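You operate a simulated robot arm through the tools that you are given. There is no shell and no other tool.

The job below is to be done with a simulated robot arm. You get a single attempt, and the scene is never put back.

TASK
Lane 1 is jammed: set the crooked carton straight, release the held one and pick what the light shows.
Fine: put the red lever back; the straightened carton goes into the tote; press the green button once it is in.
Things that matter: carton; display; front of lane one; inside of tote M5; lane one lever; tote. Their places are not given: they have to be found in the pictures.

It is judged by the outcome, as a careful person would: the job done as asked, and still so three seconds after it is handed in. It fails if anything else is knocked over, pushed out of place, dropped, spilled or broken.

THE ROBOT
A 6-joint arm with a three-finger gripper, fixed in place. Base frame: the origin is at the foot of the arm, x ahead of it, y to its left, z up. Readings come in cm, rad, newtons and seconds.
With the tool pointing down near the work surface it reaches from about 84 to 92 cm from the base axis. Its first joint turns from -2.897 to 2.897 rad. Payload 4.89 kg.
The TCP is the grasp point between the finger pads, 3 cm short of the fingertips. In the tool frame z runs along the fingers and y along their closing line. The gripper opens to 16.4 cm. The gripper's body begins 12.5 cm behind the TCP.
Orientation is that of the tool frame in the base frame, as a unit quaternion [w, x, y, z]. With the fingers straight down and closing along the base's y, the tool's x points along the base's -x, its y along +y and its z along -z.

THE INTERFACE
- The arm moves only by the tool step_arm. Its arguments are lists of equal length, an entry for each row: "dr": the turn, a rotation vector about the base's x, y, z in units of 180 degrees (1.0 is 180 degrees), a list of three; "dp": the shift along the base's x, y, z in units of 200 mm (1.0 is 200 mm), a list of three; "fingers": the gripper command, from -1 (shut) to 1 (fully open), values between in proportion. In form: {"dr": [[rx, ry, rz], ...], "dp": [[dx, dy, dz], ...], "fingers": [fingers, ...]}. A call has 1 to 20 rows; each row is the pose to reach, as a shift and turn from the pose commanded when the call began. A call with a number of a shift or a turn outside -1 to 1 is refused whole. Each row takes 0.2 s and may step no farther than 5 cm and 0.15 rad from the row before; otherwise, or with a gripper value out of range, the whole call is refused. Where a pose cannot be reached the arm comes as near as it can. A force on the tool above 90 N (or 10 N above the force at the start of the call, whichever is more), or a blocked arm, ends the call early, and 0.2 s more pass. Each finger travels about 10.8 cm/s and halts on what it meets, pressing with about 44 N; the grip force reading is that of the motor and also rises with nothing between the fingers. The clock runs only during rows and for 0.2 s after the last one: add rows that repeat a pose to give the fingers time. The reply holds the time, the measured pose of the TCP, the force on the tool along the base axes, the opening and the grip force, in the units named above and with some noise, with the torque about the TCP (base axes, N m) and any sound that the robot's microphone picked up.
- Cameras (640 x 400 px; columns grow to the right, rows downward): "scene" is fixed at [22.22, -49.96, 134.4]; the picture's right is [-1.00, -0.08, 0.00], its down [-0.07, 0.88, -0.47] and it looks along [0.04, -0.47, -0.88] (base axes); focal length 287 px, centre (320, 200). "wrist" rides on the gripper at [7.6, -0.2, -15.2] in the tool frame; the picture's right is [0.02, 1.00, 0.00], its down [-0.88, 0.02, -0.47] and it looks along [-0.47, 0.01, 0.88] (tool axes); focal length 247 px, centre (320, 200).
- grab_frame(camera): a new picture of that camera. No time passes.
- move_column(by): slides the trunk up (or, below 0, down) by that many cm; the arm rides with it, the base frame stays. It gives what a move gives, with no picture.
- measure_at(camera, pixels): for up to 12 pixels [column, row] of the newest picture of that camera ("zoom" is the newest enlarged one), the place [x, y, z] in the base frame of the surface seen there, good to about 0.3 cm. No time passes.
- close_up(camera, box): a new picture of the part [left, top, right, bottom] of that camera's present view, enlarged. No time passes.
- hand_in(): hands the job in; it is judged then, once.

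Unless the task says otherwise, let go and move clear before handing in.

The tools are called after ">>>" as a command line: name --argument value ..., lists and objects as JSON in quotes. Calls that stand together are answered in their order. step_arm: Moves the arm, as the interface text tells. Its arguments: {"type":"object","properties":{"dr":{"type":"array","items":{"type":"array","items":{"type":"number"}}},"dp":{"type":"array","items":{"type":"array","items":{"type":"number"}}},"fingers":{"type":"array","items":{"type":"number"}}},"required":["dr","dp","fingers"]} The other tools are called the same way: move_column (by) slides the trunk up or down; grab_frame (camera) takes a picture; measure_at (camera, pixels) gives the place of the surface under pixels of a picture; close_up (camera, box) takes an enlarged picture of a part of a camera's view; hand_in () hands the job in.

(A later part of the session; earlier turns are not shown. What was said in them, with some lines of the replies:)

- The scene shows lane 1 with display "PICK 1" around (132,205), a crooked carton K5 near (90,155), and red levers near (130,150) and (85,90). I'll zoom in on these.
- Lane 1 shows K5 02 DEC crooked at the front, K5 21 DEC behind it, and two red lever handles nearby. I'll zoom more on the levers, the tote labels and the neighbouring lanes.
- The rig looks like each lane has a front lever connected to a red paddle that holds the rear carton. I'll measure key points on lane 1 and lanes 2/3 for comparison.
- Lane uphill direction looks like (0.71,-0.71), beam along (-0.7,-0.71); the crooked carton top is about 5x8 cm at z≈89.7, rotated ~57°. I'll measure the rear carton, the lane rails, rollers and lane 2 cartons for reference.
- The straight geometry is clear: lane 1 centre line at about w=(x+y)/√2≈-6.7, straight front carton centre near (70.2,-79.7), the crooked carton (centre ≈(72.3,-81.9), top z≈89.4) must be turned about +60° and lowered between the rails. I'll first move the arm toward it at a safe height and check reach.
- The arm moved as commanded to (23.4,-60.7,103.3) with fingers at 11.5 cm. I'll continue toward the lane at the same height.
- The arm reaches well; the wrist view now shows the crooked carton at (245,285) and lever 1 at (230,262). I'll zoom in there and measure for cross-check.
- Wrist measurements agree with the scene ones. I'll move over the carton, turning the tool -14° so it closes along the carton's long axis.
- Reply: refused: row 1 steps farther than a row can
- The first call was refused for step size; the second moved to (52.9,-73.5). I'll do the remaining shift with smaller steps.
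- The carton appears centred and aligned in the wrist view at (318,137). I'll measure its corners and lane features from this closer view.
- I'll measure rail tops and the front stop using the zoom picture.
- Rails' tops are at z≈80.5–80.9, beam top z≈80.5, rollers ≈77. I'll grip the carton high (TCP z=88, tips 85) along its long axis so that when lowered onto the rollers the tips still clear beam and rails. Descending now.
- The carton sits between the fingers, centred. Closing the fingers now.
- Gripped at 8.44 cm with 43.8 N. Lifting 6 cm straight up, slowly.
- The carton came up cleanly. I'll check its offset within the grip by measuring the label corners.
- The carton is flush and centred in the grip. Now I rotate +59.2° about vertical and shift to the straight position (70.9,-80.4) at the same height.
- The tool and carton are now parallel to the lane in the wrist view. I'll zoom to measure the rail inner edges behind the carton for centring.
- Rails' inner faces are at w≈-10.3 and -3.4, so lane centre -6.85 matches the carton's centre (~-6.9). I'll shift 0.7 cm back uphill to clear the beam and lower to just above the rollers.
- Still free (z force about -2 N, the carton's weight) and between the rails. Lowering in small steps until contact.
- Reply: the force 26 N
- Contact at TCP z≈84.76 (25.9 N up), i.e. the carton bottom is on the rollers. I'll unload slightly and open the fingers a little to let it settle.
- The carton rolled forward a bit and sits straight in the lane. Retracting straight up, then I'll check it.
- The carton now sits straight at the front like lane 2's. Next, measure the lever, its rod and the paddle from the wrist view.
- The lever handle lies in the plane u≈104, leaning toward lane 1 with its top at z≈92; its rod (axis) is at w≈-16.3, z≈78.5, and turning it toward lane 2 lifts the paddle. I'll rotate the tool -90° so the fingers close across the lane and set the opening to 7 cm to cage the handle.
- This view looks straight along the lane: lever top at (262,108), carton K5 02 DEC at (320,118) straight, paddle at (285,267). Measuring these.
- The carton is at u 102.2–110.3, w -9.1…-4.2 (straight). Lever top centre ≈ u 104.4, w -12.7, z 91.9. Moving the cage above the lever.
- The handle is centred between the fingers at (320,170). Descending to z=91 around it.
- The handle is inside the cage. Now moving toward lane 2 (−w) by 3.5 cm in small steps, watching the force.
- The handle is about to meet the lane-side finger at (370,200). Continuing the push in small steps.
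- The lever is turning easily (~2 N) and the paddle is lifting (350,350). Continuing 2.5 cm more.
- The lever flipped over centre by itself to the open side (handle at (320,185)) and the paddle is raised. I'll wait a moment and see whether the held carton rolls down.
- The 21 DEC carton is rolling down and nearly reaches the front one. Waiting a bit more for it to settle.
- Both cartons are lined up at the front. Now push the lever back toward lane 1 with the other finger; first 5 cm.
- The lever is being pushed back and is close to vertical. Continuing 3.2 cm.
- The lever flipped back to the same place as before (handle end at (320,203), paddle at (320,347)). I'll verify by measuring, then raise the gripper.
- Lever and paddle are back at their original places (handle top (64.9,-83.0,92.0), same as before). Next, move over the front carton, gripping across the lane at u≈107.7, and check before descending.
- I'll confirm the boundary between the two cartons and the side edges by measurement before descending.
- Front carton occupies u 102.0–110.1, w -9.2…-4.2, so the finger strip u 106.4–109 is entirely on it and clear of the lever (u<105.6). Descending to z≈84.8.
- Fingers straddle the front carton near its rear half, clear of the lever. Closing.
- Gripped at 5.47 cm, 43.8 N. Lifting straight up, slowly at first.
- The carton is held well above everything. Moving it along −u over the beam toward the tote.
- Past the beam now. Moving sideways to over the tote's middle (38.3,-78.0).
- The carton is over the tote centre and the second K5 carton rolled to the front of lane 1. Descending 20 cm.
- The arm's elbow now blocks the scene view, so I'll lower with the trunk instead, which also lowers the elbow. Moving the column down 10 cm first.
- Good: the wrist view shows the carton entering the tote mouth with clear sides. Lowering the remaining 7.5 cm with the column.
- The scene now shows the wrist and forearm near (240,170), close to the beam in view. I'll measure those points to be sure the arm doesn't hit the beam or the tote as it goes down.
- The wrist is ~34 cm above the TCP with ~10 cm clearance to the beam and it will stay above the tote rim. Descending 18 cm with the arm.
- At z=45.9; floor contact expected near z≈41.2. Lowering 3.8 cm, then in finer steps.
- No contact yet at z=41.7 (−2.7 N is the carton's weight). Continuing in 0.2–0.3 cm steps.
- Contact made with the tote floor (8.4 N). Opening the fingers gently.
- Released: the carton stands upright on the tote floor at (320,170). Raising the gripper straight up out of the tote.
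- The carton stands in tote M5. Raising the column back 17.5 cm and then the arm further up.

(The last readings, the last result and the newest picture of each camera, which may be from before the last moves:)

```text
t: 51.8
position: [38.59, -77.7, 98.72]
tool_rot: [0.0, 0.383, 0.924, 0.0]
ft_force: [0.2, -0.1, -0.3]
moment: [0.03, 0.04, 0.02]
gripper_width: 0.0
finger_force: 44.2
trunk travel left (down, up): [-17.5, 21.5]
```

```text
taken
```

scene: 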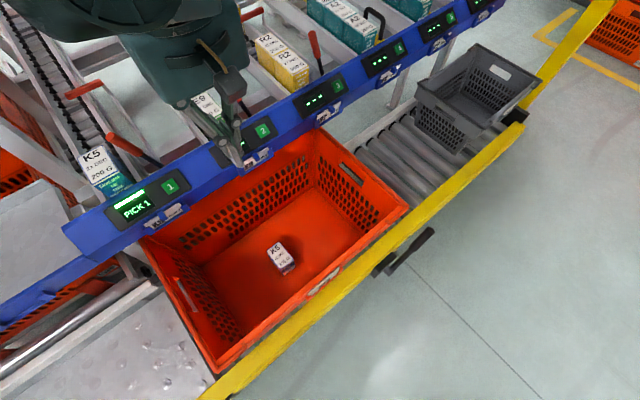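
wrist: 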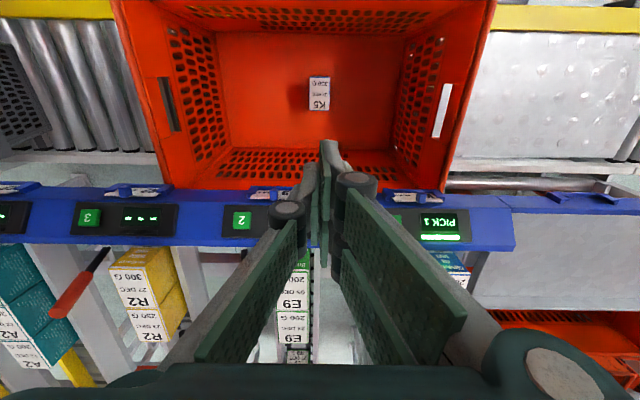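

The carton is in tote M5 and lane 1's display still shows PICK 1. Next, the green button "1" at (170,187): measuring its surface and tilt.

>>> close_up --camera "scene" --box '[90, 150, 210, 230]'

>>> measure_at --camera "zoom" --pixels '[[427, 190], [405, 180], [445, 172], [410, 212], [450, 205], [427, 175], [430, 207], [380, 190], [480, 170], [400, 240], [470, 215], [420, 150]]'

```text
5.00 times, centred on (150, 190) of scene
```

zoom: 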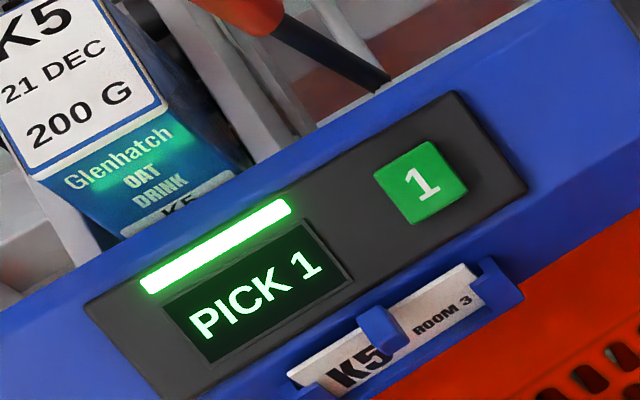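

```text
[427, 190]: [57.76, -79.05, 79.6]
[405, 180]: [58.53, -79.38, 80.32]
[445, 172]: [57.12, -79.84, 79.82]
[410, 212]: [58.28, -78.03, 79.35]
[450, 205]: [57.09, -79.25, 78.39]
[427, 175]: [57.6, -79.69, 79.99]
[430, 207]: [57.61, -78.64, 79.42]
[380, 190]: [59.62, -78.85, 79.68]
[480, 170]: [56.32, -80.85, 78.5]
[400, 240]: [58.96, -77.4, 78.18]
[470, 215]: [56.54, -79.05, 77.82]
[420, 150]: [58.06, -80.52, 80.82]
```

Button 1's face centre is about (57.7,-79.1,79.7), tilted ~38° toward the front. I'll press with closed fingertips from above, slightly toward the front half; first move over it.

>>> step_arm --dr '[[0, 0, 0], [0, 0, 0], [0, 0, 0], [0, 0, 0], [0, 0, 0], [0, 0, 0]]' --dp '[[0.15, -0.005, 0], [0.33, -0.01, 0], [0.51, -0.015, 0], [0.69, -0.02, 0], [0.85, -0.025, 0], [0.944, -0.0285, 0]]' --fingers '[-1, -1, -1, -1, -1, -1]'

>>> grab_frame --camera "wrist"

>>> grab_frame --camera "scene"

```text
t: 53.2
position: [57.31, -78.64, 98.88]
tool_rot: [0.0, 0.382, 0.924, -0.001]
ft_force: [-0.9, -0.4, 1.1]
moment: [0.03, -0.09, -0.01]
gripper_width: 0.0
finger_force: 43.6
trunk travel left (down, up): [-17.5, 21.5]
```

```text
taken
```

wrist: 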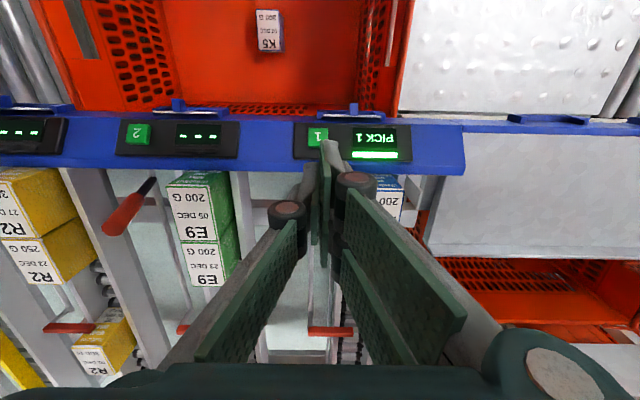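

```text
taken
```

scene: 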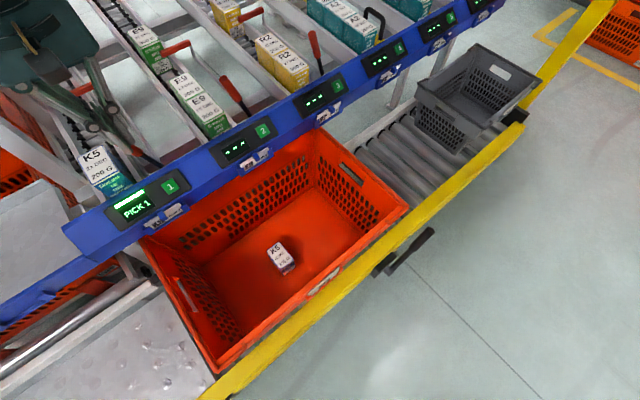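

I'll check where the fingertips really are relative to the button by zooming and measuring.

>>> close_up --camera "wrist" --box '[260, 100, 400, 260]'

>>> measure_at --camera "wrist" --pixels '[[328, 143], [331, 147], [322, 150], [325, 170], [323, 200], [325, 240], [308, 180], [345, 170], [318, 135], [312, 132], [324, 132], [335, 165]]'

```text
2.50 times, centred on (330, 180) of wrist
```

zoom: 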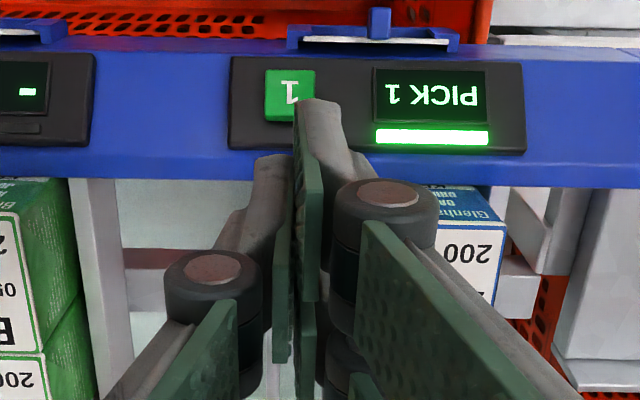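

```text
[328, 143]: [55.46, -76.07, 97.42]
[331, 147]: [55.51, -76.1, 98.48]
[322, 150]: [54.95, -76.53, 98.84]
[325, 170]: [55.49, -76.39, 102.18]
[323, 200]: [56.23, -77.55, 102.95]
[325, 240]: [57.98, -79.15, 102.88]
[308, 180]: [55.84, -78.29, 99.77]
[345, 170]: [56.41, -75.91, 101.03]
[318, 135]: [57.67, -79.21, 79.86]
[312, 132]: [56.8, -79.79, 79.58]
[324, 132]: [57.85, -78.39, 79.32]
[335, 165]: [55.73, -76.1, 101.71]
```

The visible finger surface extends toward the front (u≈93), so I want to see the real fingertip geometry. Zooming with the scene camera on the gripper.

>>> close_up --camera "scene" --box '[40, 60, 180, 180]'

>>> measure_at --camera "scene" --pixels '[[128, 146], [122, 138], [92, 127], [97, 130], [88, 130], [115, 122], [133, 147], [110, 105], [75, 115], [126, 152], [131, 141], [100, 120]]'

```text
3.33 times, centred on (110, 120) of scene
```

zoom: 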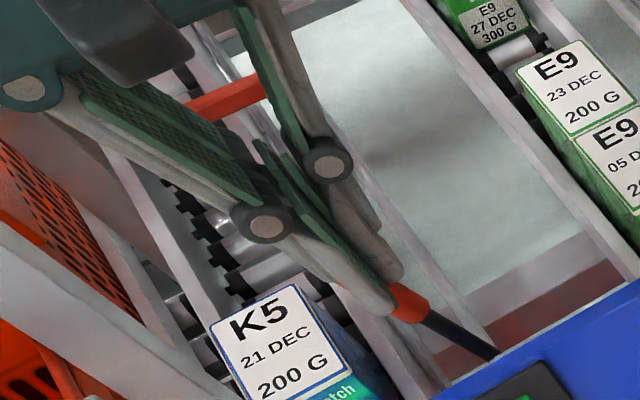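

```text
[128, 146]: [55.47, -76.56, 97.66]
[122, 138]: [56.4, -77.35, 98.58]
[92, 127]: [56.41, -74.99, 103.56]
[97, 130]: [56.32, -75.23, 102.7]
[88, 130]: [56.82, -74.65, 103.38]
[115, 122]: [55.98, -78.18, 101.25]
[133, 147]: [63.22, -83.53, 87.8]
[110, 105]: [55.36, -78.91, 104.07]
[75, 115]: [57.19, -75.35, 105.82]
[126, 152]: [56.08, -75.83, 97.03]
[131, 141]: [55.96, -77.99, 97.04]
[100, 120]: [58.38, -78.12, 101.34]
```

Fingertip surfaces may be wider than nominal, so I'll shift 1 cm forward (u=95) so that only the button can be touched first, and descend to about 2 cm above it.

>>> step_arm --dr '[[0, 0, 0], [0, 0, 0], [0, 0, 0], [0, 0, 0], [0, 0, 0]]' --dp '[[-0.0354, 0.0354, -0.1], [-0.0354, 0.0354, -0.28], [-0.0354, 0.0354, -0.46], [-0.0354, 0.0354, -0.6], [-0.0354, 0.0354, -0.67]]' --fingers '[-1, -1, -1, -1, -1]'

>>> grab_frame --camera "wrist"

>>> close_up --camera "scene" --box '[90, 120, 230, 230]'

```text
t: 54.4
position: [56.6, -77.7, 85.05]
tool_rot: [0.001, 0.382, 0.924, 0.0]
ft_force: [0.0, 0.6, 0.6]
moment: [-0.03, -0.02, 0.0]
gripper_width: 0.03
finger_force: 43.9
trunk travel left (down, up): [-17.5, 21.5]
```

```text
taken
```

wrist: 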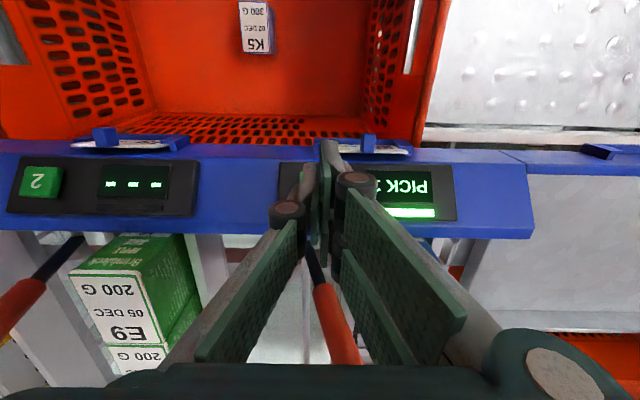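

```text
3.64 times, centred on (160, 175) of scene
```

zoom: 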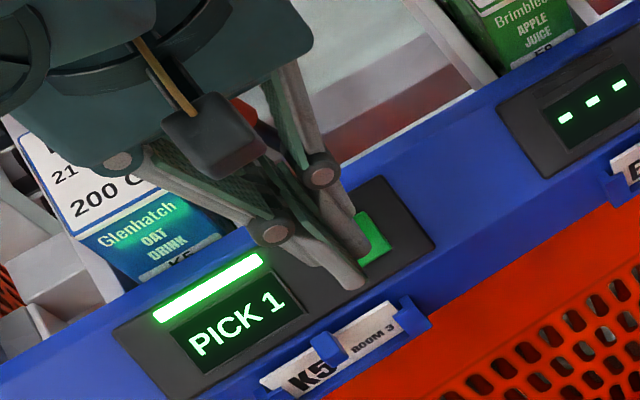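

I'll measure the fingertip ends and the button in this view to check alignment.

>>> measure_at --camera "zoom" --pixels '[[350, 283], [340, 270], [355, 275], [358, 250], [350, 235], [340, 220], [372, 240], [380, 230], [365, 220], [385, 250], [362, 285], [330, 255]]'

>>> close_up --camera "scene" --box '[140, 160, 200, 210]'

>>> close_up --camera "wrist" --box '[260, 120, 400, 260]'

```text
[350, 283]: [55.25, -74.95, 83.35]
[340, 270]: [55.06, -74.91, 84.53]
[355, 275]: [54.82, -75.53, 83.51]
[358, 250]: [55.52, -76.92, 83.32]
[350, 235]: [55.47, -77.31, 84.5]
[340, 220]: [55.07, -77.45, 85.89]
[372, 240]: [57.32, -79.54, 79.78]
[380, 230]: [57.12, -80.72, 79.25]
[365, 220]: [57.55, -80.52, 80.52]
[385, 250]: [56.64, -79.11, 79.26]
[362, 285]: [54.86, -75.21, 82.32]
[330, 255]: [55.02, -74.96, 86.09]
```

```text
8.00 times, centred on (170, 185) of scene
```

zoom: 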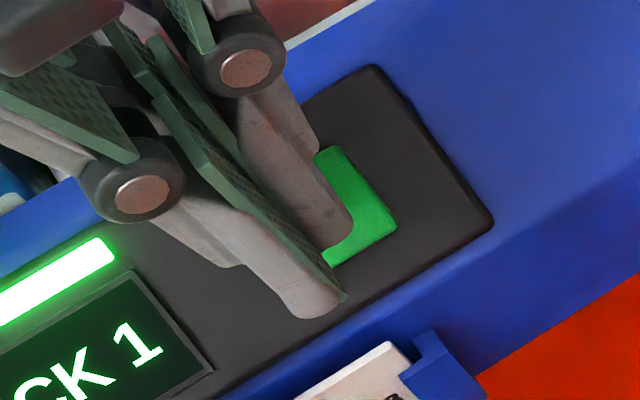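

```text
2.86 times, centred on (330, 190) of wrist
```

zoom: 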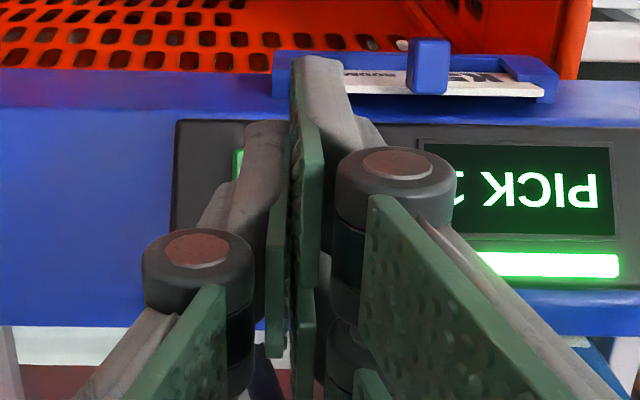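

The tips are about 2–3 cm above the button and overlapping it in width. Lowering slowly, checking force.

>>> step_arm --dr '[[0, 0, 0], [0, 0, 0], [0, 0, 0]]' --dp '[[0.005, -0.005, -0.02], [0.01, -0.01, -0.04], [0.01, -0.01, -0.06]]' --fingers '[-1, -1, -1]'

>>> step_arm --dr '[[0, 0, 0], [0, 0, 0]]' --dp '[[0, 0, -0.01], [0, 0, -0.02]]' --fingers '[-1, -1]'

>>> step_arm --dr '[[0, 0, 0], [0, 0, 0]]' --dp '[[0, 0, -0.01], [0, 0, -0.02]]' --fingers '[-1, -1]'

>>> close_up --camera "scene" --box '[100, 150, 200, 220]'

```text
t: 55.2
position: [56.81, -77.9, 83.96]
tool_rot: [0.0, 0.383, 0.924, 0.0]
ft_force: [-0.5, -0.1, 0.4]
moment: [-0.01, -0.02, 0.01]
gripper_width: 0.0
finger_force: 43.6
trunk travel left (down, up): [-17.5, 21.5]
```

```text
t: 55.8
position: [56.89, -78.03, 83.49]
tool_rot: [0.001, 0.382, 0.924, 0.0]
ft_force: [-1.3, 0.4, 0.3]
moment: [0.03, -0.01, -0.03]
gripper_width: 0.0
finger_force: 43.9
trunk travel left (down, up): [-17.5, 21.5]
```

```text
t: 56.4
position: [56.75, -78.06, 83.24]
tool_rot: [0.0, 0.383, 0.924, 0.0]
ft_force: [0.8, -1.4, 5.4]
moment: [-0.13, -0.15, 0.0]
gripper_width: 0.0
finger_force: 44.0
trunk travel left (down, up): [-17.5, 21.5]
heard: click
```

```text
5.71 times, centred on (150, 185) of scene
```

zoom: 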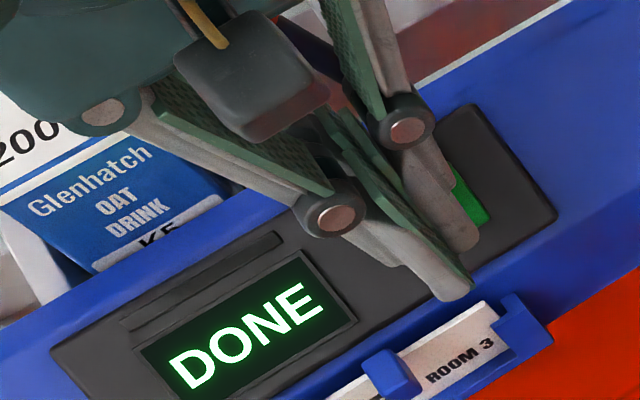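

A click was heard and the display now reads DONE. Retracting straight up and moving clear.

>>> step_arm --dr '[[0, 0, 0], [0, 0, 0], [0, 0, 0], [0, 0, 0], [0, 0, 0], [0, 0, 0]]' --dp '[[0, 0, 0.05], [0, 0, 0.15], [0, 0, 0.32], [0, 0, 0.5], [0, 0, 0.7], [0, 0, 0.9]]' --fingers '[-1, -1, -1, -1, -1, -1]'

>>> step_arm --dr '[[0, 0, 0], [0, 0, 0], [0, 0, 0], [0, 0, 0], [0, 0, 0]]' --dp '[[-0.14, 0.14, 0], [-0.28, 0.28, 0], [-0.42, 0.42, 0], [-0.56, 0.56, 0], [-0.7, 0.7, 0]]' --fingers '[-0.5, -0.5, -0.5, -0.5, -0.5]'

>>> grab_frame --camera "scene"

>>> grab_frame --camera "wrist"

```text
t: 57.8
position: [57.15, -78.01, 101.06]
tool_rot: [0.0, 0.383, 0.924, 0.0]
ft_force: [0.5, -0.7, -0.7]
moment: [0.16, 0.09, -0.01]
gripper_width: 0.0
finger_force: 44.1
trunk travel left (down, up): [-17.5, 21.5]
```

```text
t: 59.0
position: [42.76, -64.02, 101.17]
tool_rot: [0.0, 0.382, 0.924, 0.0]
ft_force: [1.2, -1.0, -0.9]
moment: [0.13, 0.15, -0.03]
gripper_width: 4.07
finger_force: 0.1
trunk travel left (down, up): [-17.5, 21.5]
```

```text
taken
```

scene: 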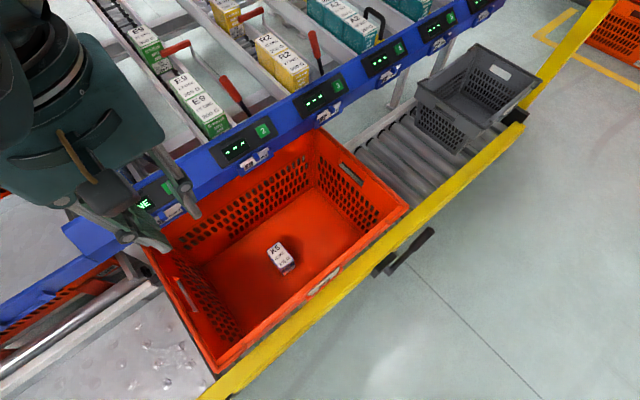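

```text
taken
```

wrist: 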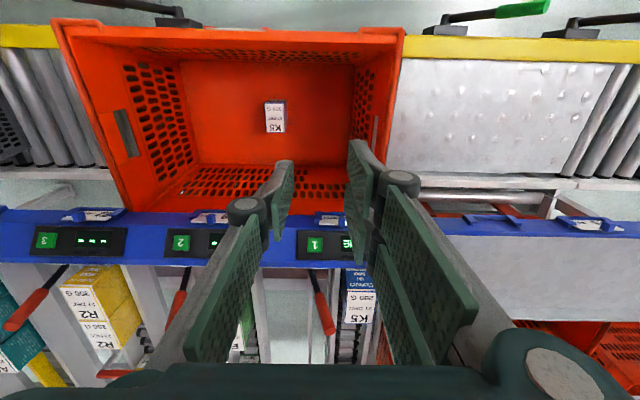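

All looks right; I'll back the arm farther off toward its start so the scene camera can verify lane 1.

>>> step_arm --dr '[[0, 0, 0], [0, 0, 0], [0, 0, 0], [0, 0, 0], [0, 0, 0]]' --dp '[[-0.19, 0.05, 0], [-0.38, 0.1, 0], [-0.57, 0.15, 0], [-0.76, 0.2, 0], [-0.95, 0.25, 0]]' --fingers '[-0.5, -0.5, -0.5, -0.5, -0.5]'

>>> step_arm --dr '[[0, 0, 0], [0, 0, 0], [0, 0, 0], [0, 0, 0]]' --dp '[[-0.19, 0.03, 0], [-0.38, 0.06, 0], [-0.57, 0.09, 0], [-0.76, 0.12, 0]]' --fingers '[-0.5, -0.5, -0.5, -0.5]'

>>> grab_frame --camera "scene"

>>> close_up --camera "scene" --box '[20, 40, 260, 220]'

>>> measure_at --camera "scene" --pixels '[[110, 137], [69, 96], [100, 82], [282, 250]]'

```text
t: 60.2
position: [23.48, -58.73, 101.28]
tool_rot: [0.001, 0.382, 0.924, 0.0]
ft_force: [1.4, -1.1, -0.1]
moment: [0.05, 0.12, 0.01]
gripper_width: 4.1
finger_force: 0.0
trunk travel left (down, up): [-17.5, 21.5]
```

```text
t: 61.2
position: [8.7, -56.53, 101.11]
tool_rot: [0.0, 0.383, 0.924, 0.001]
ft_force: [1.4, 0.2, -0.6]
moment: [0.02, 0.15, 0.0]
gripper_width: 4.09
finger_force: 0.0
trunk travel left (down, up): [-17.5, 21.5]
```

```text
taken
```

scene: 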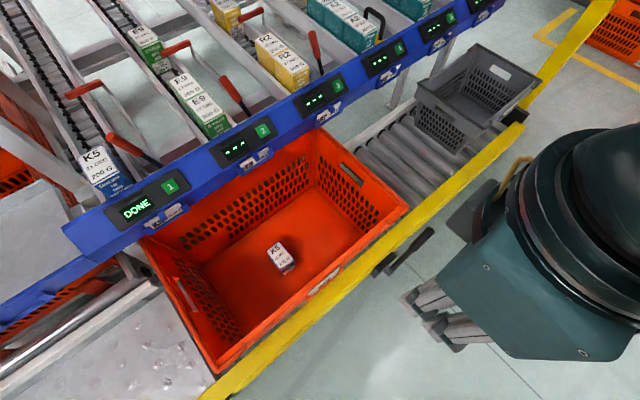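

```text
2.22 times, centred on (140, 130) of scene
```

zoom: 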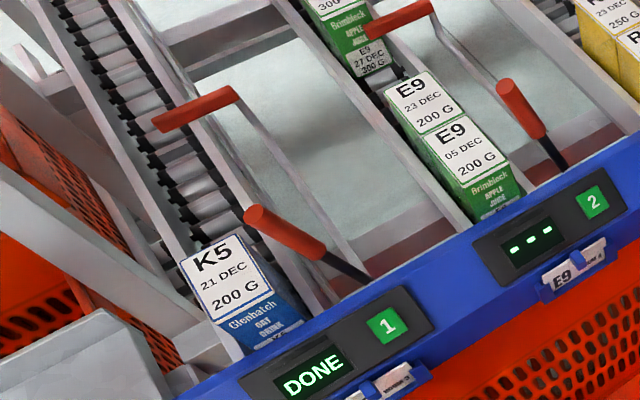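

```text
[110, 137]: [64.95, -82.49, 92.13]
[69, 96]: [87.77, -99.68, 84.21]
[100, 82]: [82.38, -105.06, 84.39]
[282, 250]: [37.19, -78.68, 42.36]
```

The final picture shows DONE on lane 1's display and carton K5 02 DEC standing in tote M5 at (282,257). The released 21 DEC carton sits straight at the lane front, and the lever and paddle measure at their original places. Nothing else has moved and the arm is clear, so I'm handing in.

>>> hand_in

```text
The job is handed in.
```

The lane 1 job is finished and handed in; I don't have the judge's result.

- **Crooked carton:** K5 02 DEC (300 G) was set straight at the front of lane 1. It was picked from there after the lever was back.
- **Held carton:** K5 21 DEC (200 G) was released with the red lever. It rolled down and now sits straight at the front of the lane.
- **Red lever:** it went back to its starting position. The handle and paddle measure the same as before I touched them.
- **Tote M5:** the 02 DEC carton is standing upright on the tote floor.
- **Green button:** I pressed button 1 once, after the carton was in. It clicked, and the display changed from PICK 1 to DONE.

The last pictures show nothing else moved or knocked over, and the arm was clear of the work area when I handed in.
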